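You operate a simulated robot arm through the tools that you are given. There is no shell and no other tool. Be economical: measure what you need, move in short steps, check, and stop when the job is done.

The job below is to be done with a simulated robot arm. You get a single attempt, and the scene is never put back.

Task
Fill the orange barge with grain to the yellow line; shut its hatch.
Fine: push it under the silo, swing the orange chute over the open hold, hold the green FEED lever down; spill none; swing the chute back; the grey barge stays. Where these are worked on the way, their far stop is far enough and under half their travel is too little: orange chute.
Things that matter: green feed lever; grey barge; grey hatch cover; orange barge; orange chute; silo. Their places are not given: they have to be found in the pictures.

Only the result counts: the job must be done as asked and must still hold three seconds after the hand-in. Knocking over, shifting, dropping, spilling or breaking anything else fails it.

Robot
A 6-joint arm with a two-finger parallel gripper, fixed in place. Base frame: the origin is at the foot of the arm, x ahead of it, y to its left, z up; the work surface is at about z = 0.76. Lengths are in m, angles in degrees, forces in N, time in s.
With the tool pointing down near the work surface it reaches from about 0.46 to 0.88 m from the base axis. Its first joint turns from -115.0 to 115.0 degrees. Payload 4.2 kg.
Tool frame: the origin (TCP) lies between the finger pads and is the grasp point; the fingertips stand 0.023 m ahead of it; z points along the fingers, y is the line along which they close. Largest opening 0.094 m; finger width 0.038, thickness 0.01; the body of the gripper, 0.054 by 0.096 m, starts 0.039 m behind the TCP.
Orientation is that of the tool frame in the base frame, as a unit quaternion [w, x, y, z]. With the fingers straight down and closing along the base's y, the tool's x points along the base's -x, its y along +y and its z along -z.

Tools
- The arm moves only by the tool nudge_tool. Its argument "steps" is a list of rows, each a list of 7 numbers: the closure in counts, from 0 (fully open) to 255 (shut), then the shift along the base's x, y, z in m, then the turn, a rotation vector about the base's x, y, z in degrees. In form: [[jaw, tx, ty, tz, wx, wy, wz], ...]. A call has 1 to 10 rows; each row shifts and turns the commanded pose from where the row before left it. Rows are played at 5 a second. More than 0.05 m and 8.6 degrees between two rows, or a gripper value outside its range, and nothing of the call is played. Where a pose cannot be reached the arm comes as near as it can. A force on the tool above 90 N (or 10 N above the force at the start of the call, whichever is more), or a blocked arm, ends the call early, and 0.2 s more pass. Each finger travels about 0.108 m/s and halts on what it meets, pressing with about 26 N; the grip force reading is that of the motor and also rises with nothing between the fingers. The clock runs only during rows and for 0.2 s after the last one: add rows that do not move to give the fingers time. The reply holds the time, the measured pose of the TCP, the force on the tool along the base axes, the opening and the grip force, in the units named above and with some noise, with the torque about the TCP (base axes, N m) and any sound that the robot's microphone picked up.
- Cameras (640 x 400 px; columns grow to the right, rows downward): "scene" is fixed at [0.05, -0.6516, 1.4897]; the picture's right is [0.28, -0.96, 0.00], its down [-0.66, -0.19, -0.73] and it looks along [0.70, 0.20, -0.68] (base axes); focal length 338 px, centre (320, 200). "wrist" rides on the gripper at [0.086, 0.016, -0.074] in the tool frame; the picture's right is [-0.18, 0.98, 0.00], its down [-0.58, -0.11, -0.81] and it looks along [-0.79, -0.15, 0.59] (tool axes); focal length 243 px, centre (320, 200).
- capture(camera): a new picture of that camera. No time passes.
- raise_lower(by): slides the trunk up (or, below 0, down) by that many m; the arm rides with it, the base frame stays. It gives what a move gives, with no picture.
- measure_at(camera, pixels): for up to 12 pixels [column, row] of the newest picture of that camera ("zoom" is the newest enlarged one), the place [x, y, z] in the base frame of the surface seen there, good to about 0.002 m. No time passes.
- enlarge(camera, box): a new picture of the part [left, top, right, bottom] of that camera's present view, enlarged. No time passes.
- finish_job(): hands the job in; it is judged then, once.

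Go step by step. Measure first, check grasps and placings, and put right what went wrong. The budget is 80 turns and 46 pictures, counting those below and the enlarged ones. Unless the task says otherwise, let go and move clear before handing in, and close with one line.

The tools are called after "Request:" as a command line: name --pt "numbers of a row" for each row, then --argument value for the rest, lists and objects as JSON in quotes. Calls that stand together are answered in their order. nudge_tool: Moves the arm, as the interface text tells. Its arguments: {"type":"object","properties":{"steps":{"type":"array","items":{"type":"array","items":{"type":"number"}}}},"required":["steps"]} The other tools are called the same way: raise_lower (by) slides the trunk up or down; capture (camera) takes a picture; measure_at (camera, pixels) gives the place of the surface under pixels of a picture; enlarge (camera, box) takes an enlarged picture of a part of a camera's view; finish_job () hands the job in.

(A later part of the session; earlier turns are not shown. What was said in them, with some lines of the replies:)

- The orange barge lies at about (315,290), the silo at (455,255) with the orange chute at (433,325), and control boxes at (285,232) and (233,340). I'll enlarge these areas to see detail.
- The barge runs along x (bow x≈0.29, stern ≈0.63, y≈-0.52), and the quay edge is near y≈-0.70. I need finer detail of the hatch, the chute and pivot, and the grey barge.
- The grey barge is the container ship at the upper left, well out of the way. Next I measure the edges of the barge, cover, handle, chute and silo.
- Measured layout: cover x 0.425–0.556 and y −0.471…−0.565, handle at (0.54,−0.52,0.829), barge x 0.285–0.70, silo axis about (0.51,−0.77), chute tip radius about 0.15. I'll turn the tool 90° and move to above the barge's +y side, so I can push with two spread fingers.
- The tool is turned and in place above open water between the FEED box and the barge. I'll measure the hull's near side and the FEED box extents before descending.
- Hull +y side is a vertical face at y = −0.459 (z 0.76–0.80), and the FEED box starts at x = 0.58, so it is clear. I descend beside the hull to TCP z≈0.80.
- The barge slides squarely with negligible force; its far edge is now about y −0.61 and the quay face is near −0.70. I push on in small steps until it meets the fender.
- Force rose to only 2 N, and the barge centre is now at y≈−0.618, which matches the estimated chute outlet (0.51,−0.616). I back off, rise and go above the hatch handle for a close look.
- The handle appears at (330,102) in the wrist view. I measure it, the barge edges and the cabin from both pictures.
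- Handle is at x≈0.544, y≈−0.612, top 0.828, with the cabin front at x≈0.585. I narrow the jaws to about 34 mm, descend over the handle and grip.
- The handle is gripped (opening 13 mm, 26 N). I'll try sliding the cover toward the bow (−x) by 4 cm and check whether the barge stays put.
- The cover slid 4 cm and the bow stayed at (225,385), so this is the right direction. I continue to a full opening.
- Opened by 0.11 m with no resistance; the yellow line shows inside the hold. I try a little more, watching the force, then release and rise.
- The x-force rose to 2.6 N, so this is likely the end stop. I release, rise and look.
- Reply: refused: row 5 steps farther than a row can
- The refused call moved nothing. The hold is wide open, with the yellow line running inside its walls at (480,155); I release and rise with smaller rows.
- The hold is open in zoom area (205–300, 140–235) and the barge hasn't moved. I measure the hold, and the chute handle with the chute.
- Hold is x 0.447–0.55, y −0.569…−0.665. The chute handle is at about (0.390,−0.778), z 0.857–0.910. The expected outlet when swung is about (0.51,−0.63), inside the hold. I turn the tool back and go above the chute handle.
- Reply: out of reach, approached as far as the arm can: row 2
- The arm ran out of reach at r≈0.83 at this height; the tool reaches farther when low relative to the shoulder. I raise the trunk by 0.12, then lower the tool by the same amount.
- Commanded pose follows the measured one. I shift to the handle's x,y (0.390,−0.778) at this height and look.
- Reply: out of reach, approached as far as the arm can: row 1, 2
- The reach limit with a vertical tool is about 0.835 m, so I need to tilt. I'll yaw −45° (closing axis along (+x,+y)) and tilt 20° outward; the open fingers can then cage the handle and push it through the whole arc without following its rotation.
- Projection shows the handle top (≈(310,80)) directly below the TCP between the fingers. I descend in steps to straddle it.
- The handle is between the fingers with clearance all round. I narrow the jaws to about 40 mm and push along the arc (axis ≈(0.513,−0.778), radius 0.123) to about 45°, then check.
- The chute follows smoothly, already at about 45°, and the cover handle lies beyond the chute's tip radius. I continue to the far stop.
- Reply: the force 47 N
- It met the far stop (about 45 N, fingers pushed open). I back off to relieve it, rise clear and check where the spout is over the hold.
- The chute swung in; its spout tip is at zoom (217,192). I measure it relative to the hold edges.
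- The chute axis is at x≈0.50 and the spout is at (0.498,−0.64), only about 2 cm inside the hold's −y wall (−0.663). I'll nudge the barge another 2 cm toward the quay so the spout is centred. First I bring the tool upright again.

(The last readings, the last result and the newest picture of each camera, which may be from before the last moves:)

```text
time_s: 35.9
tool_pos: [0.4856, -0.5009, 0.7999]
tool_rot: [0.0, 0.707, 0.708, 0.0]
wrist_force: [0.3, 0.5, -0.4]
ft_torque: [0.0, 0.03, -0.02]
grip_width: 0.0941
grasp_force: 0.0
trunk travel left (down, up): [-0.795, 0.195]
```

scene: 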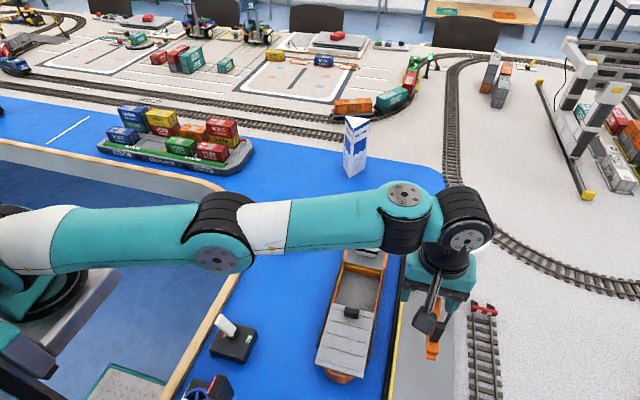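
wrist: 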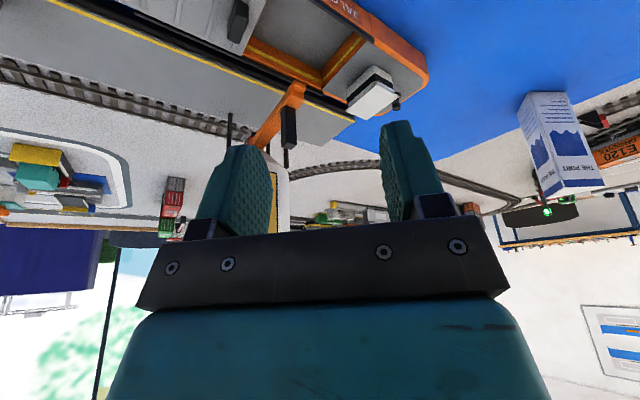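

Upright and beside the hull at y = −0.501. I push to TCP y≈−0.560 and then back off.

Request:
nudge_tool --pt "0 0 -0.03 0 0 0 0" --pt "0 0 -0.009 0 0 0 0" --pt "0 0 -0.007 0 0 0 0" --pt "0 0 -0.007 0 0 0 0" --pt "0 0 -0.006 0 0 0 0" --pt "0 0 0 0 0 0 0"

Request:
nudge_tool --pt "0 0 0.03 0 0 0 0" --pt "0 0 0.02 0 0 0 0" --pt "0 0 0 0.05 0 0 0" --pt "0 0 0 0.05 0 0 0" --pt "0 0 0.05 0 0 0 0" --pt "0 0.02 0.045 0 0 0 0" --pt "255 0.04 0.02 0 0 0 0" --pt "255 0.04 0.02 0 0 0 0" --pt "255 0 0 0 0 0 0"

Request:
enlarge --camera "scene" --box '[260, 200, 440, 340]'

```text
time_s: 37.3
tool_pos: [0.4855, -0.5593, 0.8012]
tool_rot: [0.0, 0.707, 0.707, 0.0]
wrist_force: [0.6, 3.3, 0.3]
ft_torque: [-0.03, 0.11, -0.02]
grip_width: 0.0939
grasp_force: 0.1
trunk travel left (down, up): [-0.795, 0.195]
```

```text
time_s: 39.3
tool_pos: [0.5878, -0.3748, 0.9014]
tool_rot: [0.0, 0.707, 0.707, -0.001]
wrist_force: [-1.1, 0.3, -0.3]
ft_torque: [0.01, -0.01, 0.01]
grip_width: 0.0
grasp_force: 25.7
trunk travel left (down, up): [-0.795, 0.195]
```

```text
2.86 times, centred on (350, 270) of scene
```

zoom: 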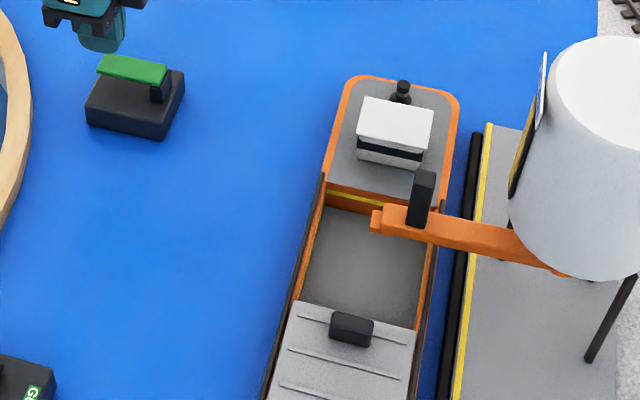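

The spout tip at (376,220) is now centred across the hold. I measure the green lever paddle before pressing.

Request:
measure_at --camera "zoom" --pixels '[[108, 60], [105, 72], [132, 68], [158, 75], [155, 85], [162, 95], [130, 100], [110, 55], [376, 222], [318, 215], [432, 250], [390, 205]]'

```text
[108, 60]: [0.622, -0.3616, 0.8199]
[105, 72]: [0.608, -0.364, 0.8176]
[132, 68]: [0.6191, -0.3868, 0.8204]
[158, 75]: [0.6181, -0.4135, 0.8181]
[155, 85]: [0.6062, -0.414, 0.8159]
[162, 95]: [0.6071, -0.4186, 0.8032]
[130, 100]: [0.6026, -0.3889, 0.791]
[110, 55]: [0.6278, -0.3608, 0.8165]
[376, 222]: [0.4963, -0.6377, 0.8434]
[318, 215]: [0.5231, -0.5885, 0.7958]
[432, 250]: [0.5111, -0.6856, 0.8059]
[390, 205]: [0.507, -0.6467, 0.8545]
```

Paddle: x 0.608–0.628, free end y≈−0.36, pivot −0.42, top z 0.82. I position the closed fingers above the free end, then press in small steps to find when it engages.

Request:
nudge_tool --pt "255 0.03 0.006 0 0 0 0" --pt "255 0 0 -0.03 0 0 0" --pt "255 0 0 -0.018 0 0 0" --pt "255 0 0 0 0 0 0"

Request:
nudge_tool --pt "255 0 0 -0.012 0 0 0" --pt "255 0 0 -0.006 0 0 0" --pt "255 0 0 -0.004 0 0 0"

```text
time_s: 40.3
tool_pos: [0.6166, -0.3679, 0.8528]
tool_rot: [0.0, 0.708, 0.707, 0.001]
wrist_force: [-0.4, 0.3, -0.3]
ft_torque: [-0.02, -0.01, 0.01]
grip_width: 0.0
grasp_force: 26.6
trunk travel left (down, up): [-0.795, 0.195]
```

```text
time_s: 41.1
tool_pos: [0.6156, -0.3688, 0.8342]
tool_rot: [0.003, 0.707, 0.707, 0.0]
wrist_force: [-8.5, 2.3, 41.3]
ft_torque: [-0.71, 0.28, 0.26]
grip_width: 0.0001
grasp_force: 26.0
trunk travel left (down, up): [-0.795, 0.195]
heard: click
```

A click and 41 N: the lever is down. I check whether grain flows.

Request:
enlarge --camera "scene" --box '[350, 230, 430, 310]'

```text
5.00 times, centred on (390, 270) of scene
```

zoom: 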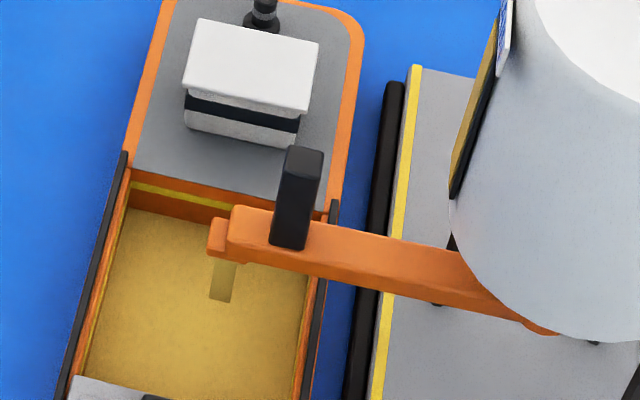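

Grain is flowing (stream at (222,280)) into the hold. I measure the grain level and the yellow line height.

Request:
measure_at --camera "zoom" --pixels '[[150, 300], [260, 330], [150, 230], [200, 350], [150, 187], [180, 195], [210, 202], [150, 200], [110, 260], [90, 355]]'

```text
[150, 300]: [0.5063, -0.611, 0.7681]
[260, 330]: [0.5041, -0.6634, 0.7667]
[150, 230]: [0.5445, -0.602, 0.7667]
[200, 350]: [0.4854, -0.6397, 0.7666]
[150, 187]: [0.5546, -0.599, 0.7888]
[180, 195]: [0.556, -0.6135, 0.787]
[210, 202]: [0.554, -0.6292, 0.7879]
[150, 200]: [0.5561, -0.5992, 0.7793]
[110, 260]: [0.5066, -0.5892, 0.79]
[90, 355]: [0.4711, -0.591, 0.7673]
```

Grain is at z≈0.767 and the line at 0.788. I hold for 1 s and remeasure to get the fill rate.

Request:
nudge_tool --pt "255 0 0 0 0 0 0" --pt "255 0 0 0 0 0 0" --pt "255 0 0 0 0 0 0" --pt "255 0 0 0 0 0 0"

Request:
enlarge --camera "scene" --box '[350, 230, 430, 310]'

Request:
measure_at --camera "zoom" --pixels '[[150, 300], [260, 330], [150, 240], [200, 350], [130, 320], [170, 330], [180, 290], [160, 270]]'

```text
time_s: 42.1
tool_pos: [0.616, -0.37, 0.8343]
tool_rot: [0.003, 0.707, 0.707, 0.0]
wrist_force: [-7.9, 0.3, 55.3]
ft_torque: [-1.1, 0.29, 0.05]
grip_width: 0.0
grasp_force: 25.7
trunk travel left (down, up): [-0.795, 0.195]
```

```text
5.00 times, centred on (390, 270) of scene
```

zoom: 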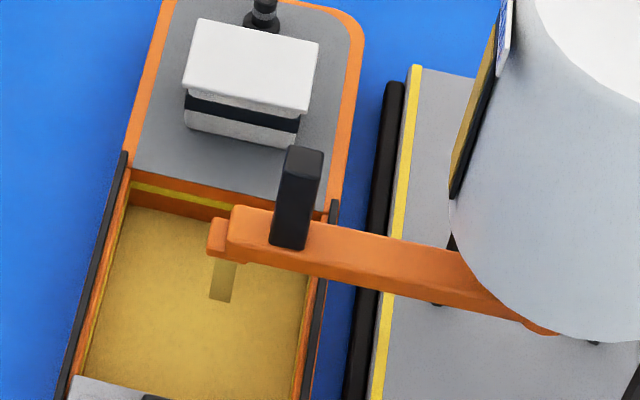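

```text
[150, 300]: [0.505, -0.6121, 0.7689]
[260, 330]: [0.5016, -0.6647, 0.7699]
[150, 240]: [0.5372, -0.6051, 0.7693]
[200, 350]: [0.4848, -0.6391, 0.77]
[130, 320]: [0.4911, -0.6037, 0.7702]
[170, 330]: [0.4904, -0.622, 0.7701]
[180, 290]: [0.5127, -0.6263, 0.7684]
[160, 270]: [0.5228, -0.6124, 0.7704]
```

Level about 0.7697, so roughly 2.7 mm/s; about 18 mm remain. I hold 3 s more and remeasure.

Request:
nudge_tool --pt "255 0 0 0 0 0 0" --pt "255 0 0 0 0 0 0" --pt "255 0 0 0 0 0 0" --pt "255 0 0 0 0 0 0" --pt "255 0 0 0 0 0 0" --pt "255 0 0 0 0 0 0" --pt "255 0 0 0 0 0 0" --pt "255 0 0 0 0 0 0" --pt "255 0 0 0 0 0 0" --pt "255 0 0 0 0 0 0"

Request:
nudge_tool --pt "255 0 0 0 0 0 0" --pt "255 0 0 0 0 0 0" --pt "255 0 0 0 0 0 0"

Request:
enlarge --camera "scene" --box '[350, 230, 430, 310]'

Request:
measure_at --camera "zoom" --pixels '[[150, 300], [260, 330], [150, 240], [200, 350], [130, 320], [170, 330], [180, 290], [160, 270]]'

```text
time_s: 44.3
tool_pos: [0.6169, -0.3684, 0.8345]
tool_rot: [0.004, 0.707, 0.707, 0.001]
wrist_force: [-8.3, -2.0, 55.3]
ft_torque: [-1.09, 0.16, -0.26]
grip_width: 0.0002
grasp_force: 26.2
trunk travel left (down, up): [-0.795, 0.195]
```

```text
time_s: 45.1
tool_pos: [0.6164, -0.3689, 0.8346]
tool_rot: [0.003, 0.707, 0.707, 0.001]
wrist_force: [-8.5, -2.3, 54.9]
ft_torque: [-1.06, 0.2, -0.16]
grip_width: 0.0001
grasp_force: 26.2
trunk travel left (down, up): [-0.795, 0.195]
```

```text
5.00 times, centred on (390, 270) of scene
```

zoom: 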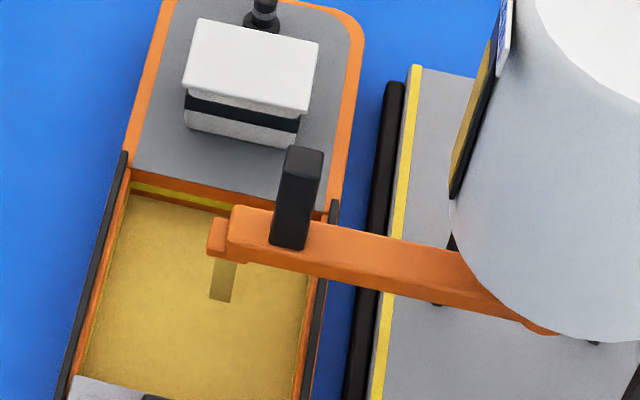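

```text
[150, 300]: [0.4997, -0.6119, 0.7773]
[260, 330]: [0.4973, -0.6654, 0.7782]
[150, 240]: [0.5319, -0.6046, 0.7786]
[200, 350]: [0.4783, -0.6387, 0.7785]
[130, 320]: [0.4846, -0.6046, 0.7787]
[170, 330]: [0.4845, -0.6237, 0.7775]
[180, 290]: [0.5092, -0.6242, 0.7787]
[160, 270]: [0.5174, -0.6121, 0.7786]
```

Level is 0.7783, rate 2.87 mm/s, so about 3.4 s remain to 0.788. I hold 2.6 s, then check once more.

Request:
nudge_tool --pt "255 0 0 0 0 0 0" --pt "255 0 0 0 0 0 0" --pt "255 0 0 0 0 0 0" --pt "255 0 0 0 0 0 0" --pt "255 0 0 0 0 0 0" --pt "255 0 0 0 0 0 0" --pt "255 0 0 0 0 0 0" --pt "255 0 0 0 0 0 0" --pt "255 0 0 0 0 0 0" --pt "255 0 0 0 0 0 0"

Request:
nudge_tool --pt "255 0 0 0 0 0 0"

Request:
enlarge --camera "scene" --box '[360, 250, 400, 290]'

Request:
measure_at --camera "zoom" --pixels '[[140, 180], [200, 200], [180, 250], [240, 300], [100, 300], [120, 350], [150, 300], [180, 180], [150, 60], [170, 65], [190, 70], [200, 380]]'

```text
time_s: 47.3
tool_pos: [0.6174, -0.3678, 0.834]
tool_rot: [0.003, 0.707, 0.707, 0.0]
wrist_force: [-7.0, -1.7, 53.8]
ft_torque: [-1.07, 0.14, -0.18]
grip_width: 0.0
grasp_force: 25.6
trunk travel left (down, up): [-0.795, 0.195]
```

```text
time_s: 47.7
tool_pos: [0.6174, -0.3677, 0.834]
tool_rot: [0.002, 0.707, 0.707, 0.001]
wrist_force: [-8.0, -1.5, 55.3]
ft_torque: [-1.07, 0.14, -0.21]
grip_width: 0.0
grasp_force: 25.6
trunk travel left (down, up): [-0.795, 0.195]
```

```text
10.00 times, centred on (380, 270) of scene
```

zoom: 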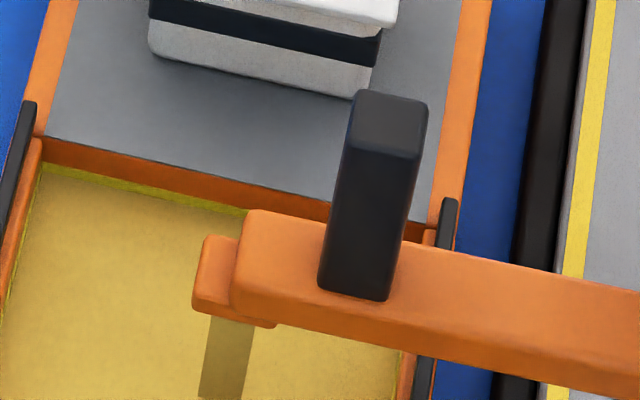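

```text
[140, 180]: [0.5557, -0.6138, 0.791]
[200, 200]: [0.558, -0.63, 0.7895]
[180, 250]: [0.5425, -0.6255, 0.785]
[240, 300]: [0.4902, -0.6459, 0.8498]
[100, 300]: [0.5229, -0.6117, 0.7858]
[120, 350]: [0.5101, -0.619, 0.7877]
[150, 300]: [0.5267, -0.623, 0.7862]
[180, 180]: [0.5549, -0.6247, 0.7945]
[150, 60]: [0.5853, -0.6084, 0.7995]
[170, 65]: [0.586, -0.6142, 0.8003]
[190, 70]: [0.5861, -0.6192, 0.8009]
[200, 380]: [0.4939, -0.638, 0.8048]
```

Level ≈0.786 with only a thin sliver of the line still showing; the line centre is about 0.788. I hold 0.4 s more, then release upward.

Request:
nudge_tool --pt "255 0 0 0 0 0 0" --pt "255 0 0 0 0 0 0" --pt "255 0 0 0.03 0 0 0" --pt "255 0 0 0.04 0 0 0" --pt "255 0 0 0.03 0 0 0" --pt "255 0 0 0 0 0 0"

Request:
enlarge --camera "scene" --box '[350, 250, 400, 300]'

Request:
measure_at --camera "zoom" --pixels '[[200, 180], [180, 250], [240, 300], [170, 300], [180, 350], [210, 300], [250, 330], [200, 220], [160, 135], [190, 143], [220, 150], [300, 330]]'

```text
time_s: 49.1
tool_pos: [0.6165, -0.3663, 0.9307]
tool_rot: [0.0, 0.707, 0.707, -0.001]
wrist_force: [0.2, 1.2, 0.0]
ft_torque: [-0.03, -0.01, 0.0]
grip_width: 0.0
grasp_force: 26.3
trunk travel left (down, up): [-0.795, 0.195]
```

```text
8.00 times, centred on (375, 275) of scene
```

zoom: 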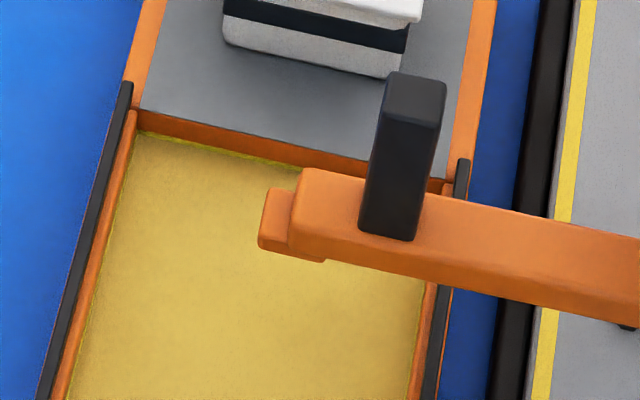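

```text
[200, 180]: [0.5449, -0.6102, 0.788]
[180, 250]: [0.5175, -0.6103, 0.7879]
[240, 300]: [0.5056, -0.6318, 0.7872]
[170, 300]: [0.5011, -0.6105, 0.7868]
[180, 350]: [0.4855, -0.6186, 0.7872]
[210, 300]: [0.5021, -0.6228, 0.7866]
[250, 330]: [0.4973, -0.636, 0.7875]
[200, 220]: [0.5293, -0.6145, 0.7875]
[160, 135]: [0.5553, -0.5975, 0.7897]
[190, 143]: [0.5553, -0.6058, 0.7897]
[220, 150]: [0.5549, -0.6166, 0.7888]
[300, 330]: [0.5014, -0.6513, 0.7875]
```

Level 0.7874, right at the yellow line, and the stream has stopped. Next I swing the chute back: the tool returns to the 45° yaw, 20° tilt pose and goes above the handle at (0.50,−0.668).

Request:
nudge_tool --pt "90 -0.019 -0.025 0.008 0 0 7.5" --pt "90 -0.019 -0.025 0.008 0 0 7.5" --pt "90 -0.019 -0.025 0.008 0 0 7.5" --pt "90 -0.019 -0.025 0.008 0 0 7.5" --pt "90 -0.019 -0.025 0.008 0 0 7.5" --pt "90 -0.019 -0.025 0.008 0 0 7.5" --pt "90 0 -0.018 0.008 -4.71 -4.71 0" --pt "90 0 -0.018 0.008 -4.71 -4.71 0" --pt "90 0 -0.018 0.008 -4.71 -4.71 0" --pt "90 0 0 0 0 0 0"

Request:
nudge_tool --pt "90 0 -0.035 0 0 0 0" --pt "90 0 -0.035 -0.01 0 0 0" --pt "90 0 -0.028 -0.01 0 0 0" --pt "90 0 0 -0.01 0 0 0" --pt "90 0 0 0 0 0 0"

Request:
capture --camera "wrist"

```text
time_s: 51.3
tool_pos: [0.5026, -0.5728, 1.003]
tool_rot: [0.161, 0.376, 0.91, -0.067]
wrist_force: [-0.3, -0.6, 0.5]
ft_torque: [0.0, 0.01, -0.04]
grip_width: 0.0608
grasp_force: 0.0
trunk travel left (down, up): [-0.795, 0.195]
```

```text
time_s: 52.5
tool_pos: [0.5021, -0.6701, 0.9723]
tool_rot: [0.16, 0.377, 0.91, -0.066]
wrist_force: [0.2, 0.2, -0.7]
ft_torque: [0.04, 0.01, 0.01]
grip_width: 0.0606
grasp_force: 0.1
trunk travel left (down, up): [-0.795, 0.195]
```

```text
5 pictures are left
```

wrist: 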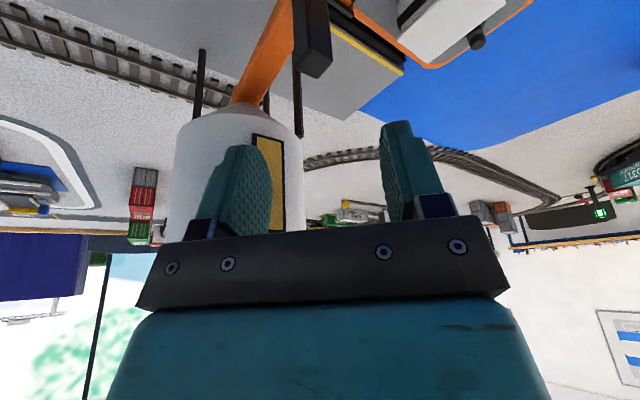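

Handle top at (312,75) matches the projection below the TCP. I descend, narrow the jaws and swing the first half back.

Request:
nudge_tool --pt "90 -0.001 0.001 -0.027 0 0 0" --pt "90 0 0 -0.027 0 0 0" --pt "90 0 0 -0.027 0 0 0" --pt "147 0 0 0 0 0 0" --pt "147 0 0 0 0 0 0"

Request:
nudge_tool --pt "147 -0.007 -0.007 0 0 0 0" --pt "147 -0.0193 -0.0017 0 0 0 0" --pt "147 -0.0187 -0.005 0 0 0 0" --pt "147 -0.0175 -0.0081 0 0 0 0" --pt "147 -0.0159 -0.0111 0 0 0 0" --pt "147 -0.0137 -0.0137 0 0 0 0" --pt "147 0 0 0 0 0 0"

Request:
nudge_tool --pt "147 -0.0111 -0.0159 0 0 0 0" --pt "147 -0.0081 -0.0175 0 0 0 0" --pt "147 -0.005 -0.0187 0 0 0 0" --pt "147 -0.0017 -0.0193 0 0 0 0" --pt "147 0 0 0 0 0 0"

```text
time_s: 53.7
tool_pos: [0.5005, -0.669, 0.8921]
tool_rot: [0.16, 0.375, 0.911, -0.066]
wrist_force: [-0.7, -0.5, 0.1]
ft_torque: [0.03, -0.01, 0.01]
grip_width: 0.0399
grasp_force: 0.0
trunk travel left (down, up): [-0.795, 0.195]
```

```text
time_s: 55.3
tool_pos: [0.4089, -0.7161, 0.8911]
tool_rot: [0.16, 0.377, 0.91, -0.067]
wrist_force: [-0.2, -0.5, 0.9]
ft_torque: [-0.01, 0.01, 0.0]
grip_width: 0.0403
grasp_force: 0.2
trunk travel left (down, up): [-0.795, 0.195]
```

```text
time_s: 56.5
tool_pos: [0.379, -0.7784, 0.8918]
tool_rot: [0.16, 0.377, 0.91, -0.066]
wrist_force: [-0.5, -0.6, -0.6]
ft_torque: [0.04, 0.02, 0.01]
grip_width: 0.0401
grasp_force: 0.1
out of reach, approached as far as the arm can: row 4
trunk travel left (down, up): [-0.795, 0.195]
```

The last row fell short by about 9 mm for reach. I add 6° of tilt, rise 4 mm for clearance and push the final bit to the rest stop.

Request:
nudge_tool --pt "147 0 0 0.004 0 0 0" --pt "147 0 0 0 -4.24 -4.24 0" --pt "147 0 -0.006 0 0 0 0" --pt "147 0.001 -0.006 0 0 0 0" --pt "147 0 0 0 0 0 0"

Request:
enlarge --camera "wrist" --box '[160, 0, 480, 200]'

```text
time_s: 57.7
tool_pos: [0.3829, -0.7888, 0.8957]
tool_rot: [0.208, 0.371, 0.901, -0.085]
wrist_force: [13.0, 8.2, -2.9]
ft_torque: [0.06, -0.01, -0.09]
grip_width: 0.0465
grasp_force: 7.5
trunk travel left (down, up): [-0.795, 0.195]
```

```text
2.00 times, centred on (320, 100) of wrist
```

zoom: 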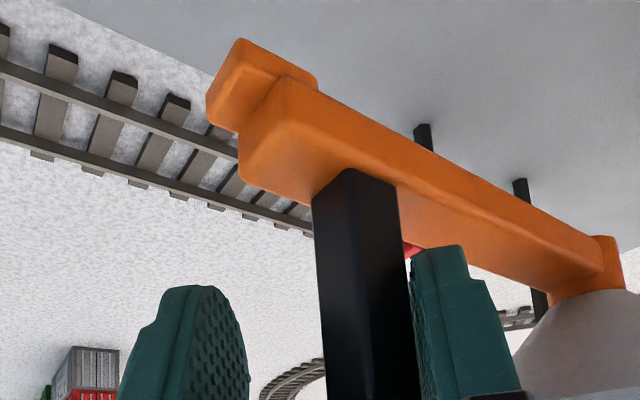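

The chute is back at its rest stop (15 N reaction). I ease off, rise clear, right the tool and move back over the barge.

Request:
nudge_tool --pt "90 0.004 0.004 0 0 0 0" --pt "90 0 0 0 0 0 0" --pt "90 0 0 0.03 0 0 0" --pt "90 0 0 0.03 0 0 0" --pt "90 0 0 0.03 0 0 0" --pt "90 0 0.03 0 4.71 4.71 0" --pt "90 0 0.03 0 4.71 4.71 0" --pt "90 0 0.03 0 4.71 4.71 0" --pt "90 0 0.03 0 4.24 4.24 0" --pt "90 0 0 0 0 0 0"

Request:
nudge_tool --pt "163 0.005 0.02 0 0 0 -7.5" --pt "163 0.005 0.02 0 0 0 -7.5" --pt "163 0.005 0.02 0 0 0 -7.5" --pt "163 0.005 0.02 0 0 0 -7.5" --pt "163 0.005 0.02 0 0 0 -7.5" --pt "163 0.005 0.01 0 0 0 -7.5" --pt "163 0 0 0 0 0 0"

Request:
enlarge --camera "scene" --box '[290, 210, 490, 390]'

```text
time_s: 59.9
tool_pos: [0.386, -0.6669, 0.9864]
tool_rot: [-0.001, 0.381, 0.925, 0.0]
wrist_force: [-0.8, -0.3, 0.4]
ft_torque: [0.01, 0.06, 0.01]
grip_width: 0.061
grasp_force: 0.1
trunk travel left (down, up): [-0.795, 0.195]
```

```text
time_s: 61.5
tool_pos: [0.4155, -0.5571, 0.9869]
tool_rot: [0.0, 0.708, 0.706, 0.001]
wrist_force: [-0.5, 0.3, 0.4]
ft_torque: [0.01, 0.0, -0.02]
grip_width: 0.0339
grasp_force: 0.1
trunk travel left (down, up): [-0.795, 0.195]
```

```text
2.22 times, centred on (390, 300) of scene
```

zoom: 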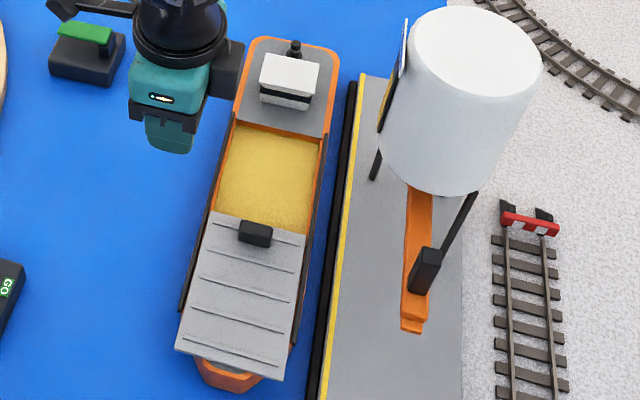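

The chute is back at rest and no grain is spilled. I measure the cover handle (255,233) before gripping it.

Request:
measure_at --camera "zoom" --pixels '[[255, 224], [242, 222], [270, 228], [255, 230], [250, 240], [268, 243], [428, 250], [412, 325], [215, 215], [304, 235]]'

```text
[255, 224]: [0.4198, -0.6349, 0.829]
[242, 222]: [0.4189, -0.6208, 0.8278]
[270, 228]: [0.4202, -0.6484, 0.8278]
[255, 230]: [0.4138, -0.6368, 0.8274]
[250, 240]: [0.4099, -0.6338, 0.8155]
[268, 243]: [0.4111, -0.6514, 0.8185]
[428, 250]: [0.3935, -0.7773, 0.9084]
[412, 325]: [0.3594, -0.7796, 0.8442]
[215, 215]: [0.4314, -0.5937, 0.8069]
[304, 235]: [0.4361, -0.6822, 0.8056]
```

Handle centre (0.4165,−0.635). I go over it, descend to z 0.836 and grip.

Request:
nudge_tool --pt "163 0 -0.04 0 0 0 0" --pt "163 0.001 -0.038 0 0 0 0" --pt "163 0 0 -0.05 0 0 0" --pt "163 0 0 -0.05 0 0 0" --pt "163 0 0 -0.03 0 0 0" --pt "163 0 0 -0.02 0 0 0" --pt "163 0 0 0 0 0 0" --pt "255 0 0 0 0 0 0" --pt "255 0 0 0 0 0 0" --pt "255 0 0 0 0 0 0"

```text
time_s: 63.7
tool_pos: [0.4156, -0.6351, 0.8366]
tool_rot: [0.0, 0.706, 0.708, 0.0]
wrist_force: [2.0, -1.4, -1.0]
ft_torque: [-0.41, -0.05, 0.02]
grip_width: 0.0128
grasp_force: 25.9
trunk travel left (down, up): [-0.795, 0.195]
```

Gripped (12.8 mm). I slide the cover +x back toward its shut position at x≈0.543, slowly.

Request:
nudge_tool --pt "255 0.012 0 0 0 0 0" --pt "255 0.012 0 0 0 0 0" --pt "255 0.012 0 0 0 0 0" --pt "255 0.012 0 0 0 0 0" --pt "255 0.012 0 0 0 0 0" --pt "255 0.012 0 0 0 0 0" --pt "255 0.012 0 0 0 0 0" --pt "255 0.012 0 0 0 0 0" --pt "255 0.012 0 0 0 0 0" --pt "255 0.01 0 0 0 0 0"

Request:
nudge_tool --pt "255 0.004 0 0 0 0 0" --pt "255 0.004 0 0 0 0 0" --pt "255 0.002 0 0 0 0 0" --pt "255 0 0 0 0 0 0"

```text
time_s: 65.9
tool_pos: [0.5335, -0.6352, 0.836]
tool_rot: [0.0, 0.706, 0.708, 0.0]
wrist_force: [-0.3, 0.3, -0.4]
ft_torque: [0.12, 0.02, -0.01]
grip_width: 0.0132
grasp_force: 26.5
trunk travel left (down, up): [-0.795, 0.195]
```

```text
time_s: 66.9
tool_pos: [0.5446, -0.635, 0.8364]
tool_rot: [0.001, 0.707, 0.707, 0.0]
wrist_force: [-1.3, -0.8, 0.4]
ft_torque: [0.15, 0.04, 0.02]
grip_width: 0.0128
grasp_force: 26.1
trunk travel left (down, up): [-0.795, 0.195]
```

The cover is at x = 0.5446, at or slightly past its original shut place. I release, rise, back away and inspect.

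Request:
nudge_tool --pt "175 0 0 0 0 0 0" --pt "175 0 0 0 0 0 0" --pt "175 0 0 0.03 0 0 0" --pt "175 0 0 0.05 0 0 0" --pt "175 0 0 0.05 0 0 0" --pt "175 -0.02 0.045 0 0 0 0" --pt "175 -0.03 0.04 0 0 0 0" --pt "175 -0.03 0.04 0 0 0 0" --pt "175 -0.03 0.04 0 0 0 0" --pt "175 0 0 0 0 0 0"

Request:
enlarge --camera "scene" --box '[290, 210, 490, 390]'

Request:
measure_at --camera "zoom" --pixels '[[237, 128], [328, 148], [275, 130], [280, 145], [210, 210], [300, 235], [225, 385], [428, 250], [412, 325]]'

```text
time_s: 69.1
tool_pos: [0.4338, -0.4702, 0.9674]
tool_rot: [-0.001, 0.707, 0.707, -0.001]
wrist_force: [0.6, -0.3, 0.0]
ft_torque: [0.01, -0.01, 0.02]
grip_width: 0.0293
grasp_force: 0.2
trunk travel left (down, up): [-0.795, 0.195]
```

```text
2.22 times, centred on (390, 300) of scene
```

zoom: 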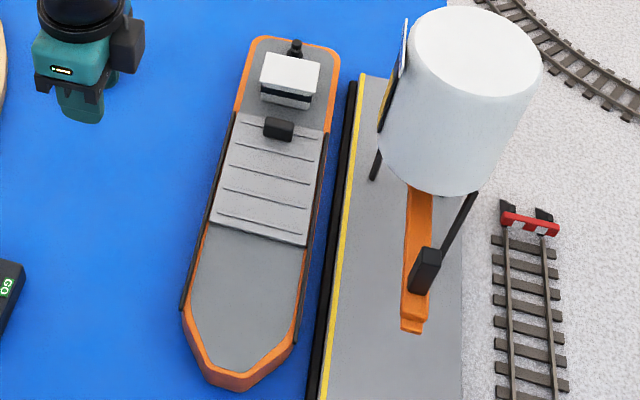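

```text
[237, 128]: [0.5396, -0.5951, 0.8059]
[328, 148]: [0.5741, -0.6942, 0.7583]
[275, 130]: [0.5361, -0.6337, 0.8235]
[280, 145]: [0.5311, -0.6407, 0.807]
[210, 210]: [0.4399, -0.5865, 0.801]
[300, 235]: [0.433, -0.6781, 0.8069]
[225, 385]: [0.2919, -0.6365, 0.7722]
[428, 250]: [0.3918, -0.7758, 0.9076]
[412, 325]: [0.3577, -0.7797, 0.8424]
```

The cover sits flush at the cabin edge as at the start, the chute is at rest, the arm is clear, and no grain lies outside the barge. Handing in.

Request:
finish_job

```text
The job is handed in.
```

The orange barge is filled to the yellow line (grain level z ≈ 0.787, line ≈ 0.788) with its hatch shut. The chute is back at rest, I saw no spilled grain, and I never touched the grey barge.
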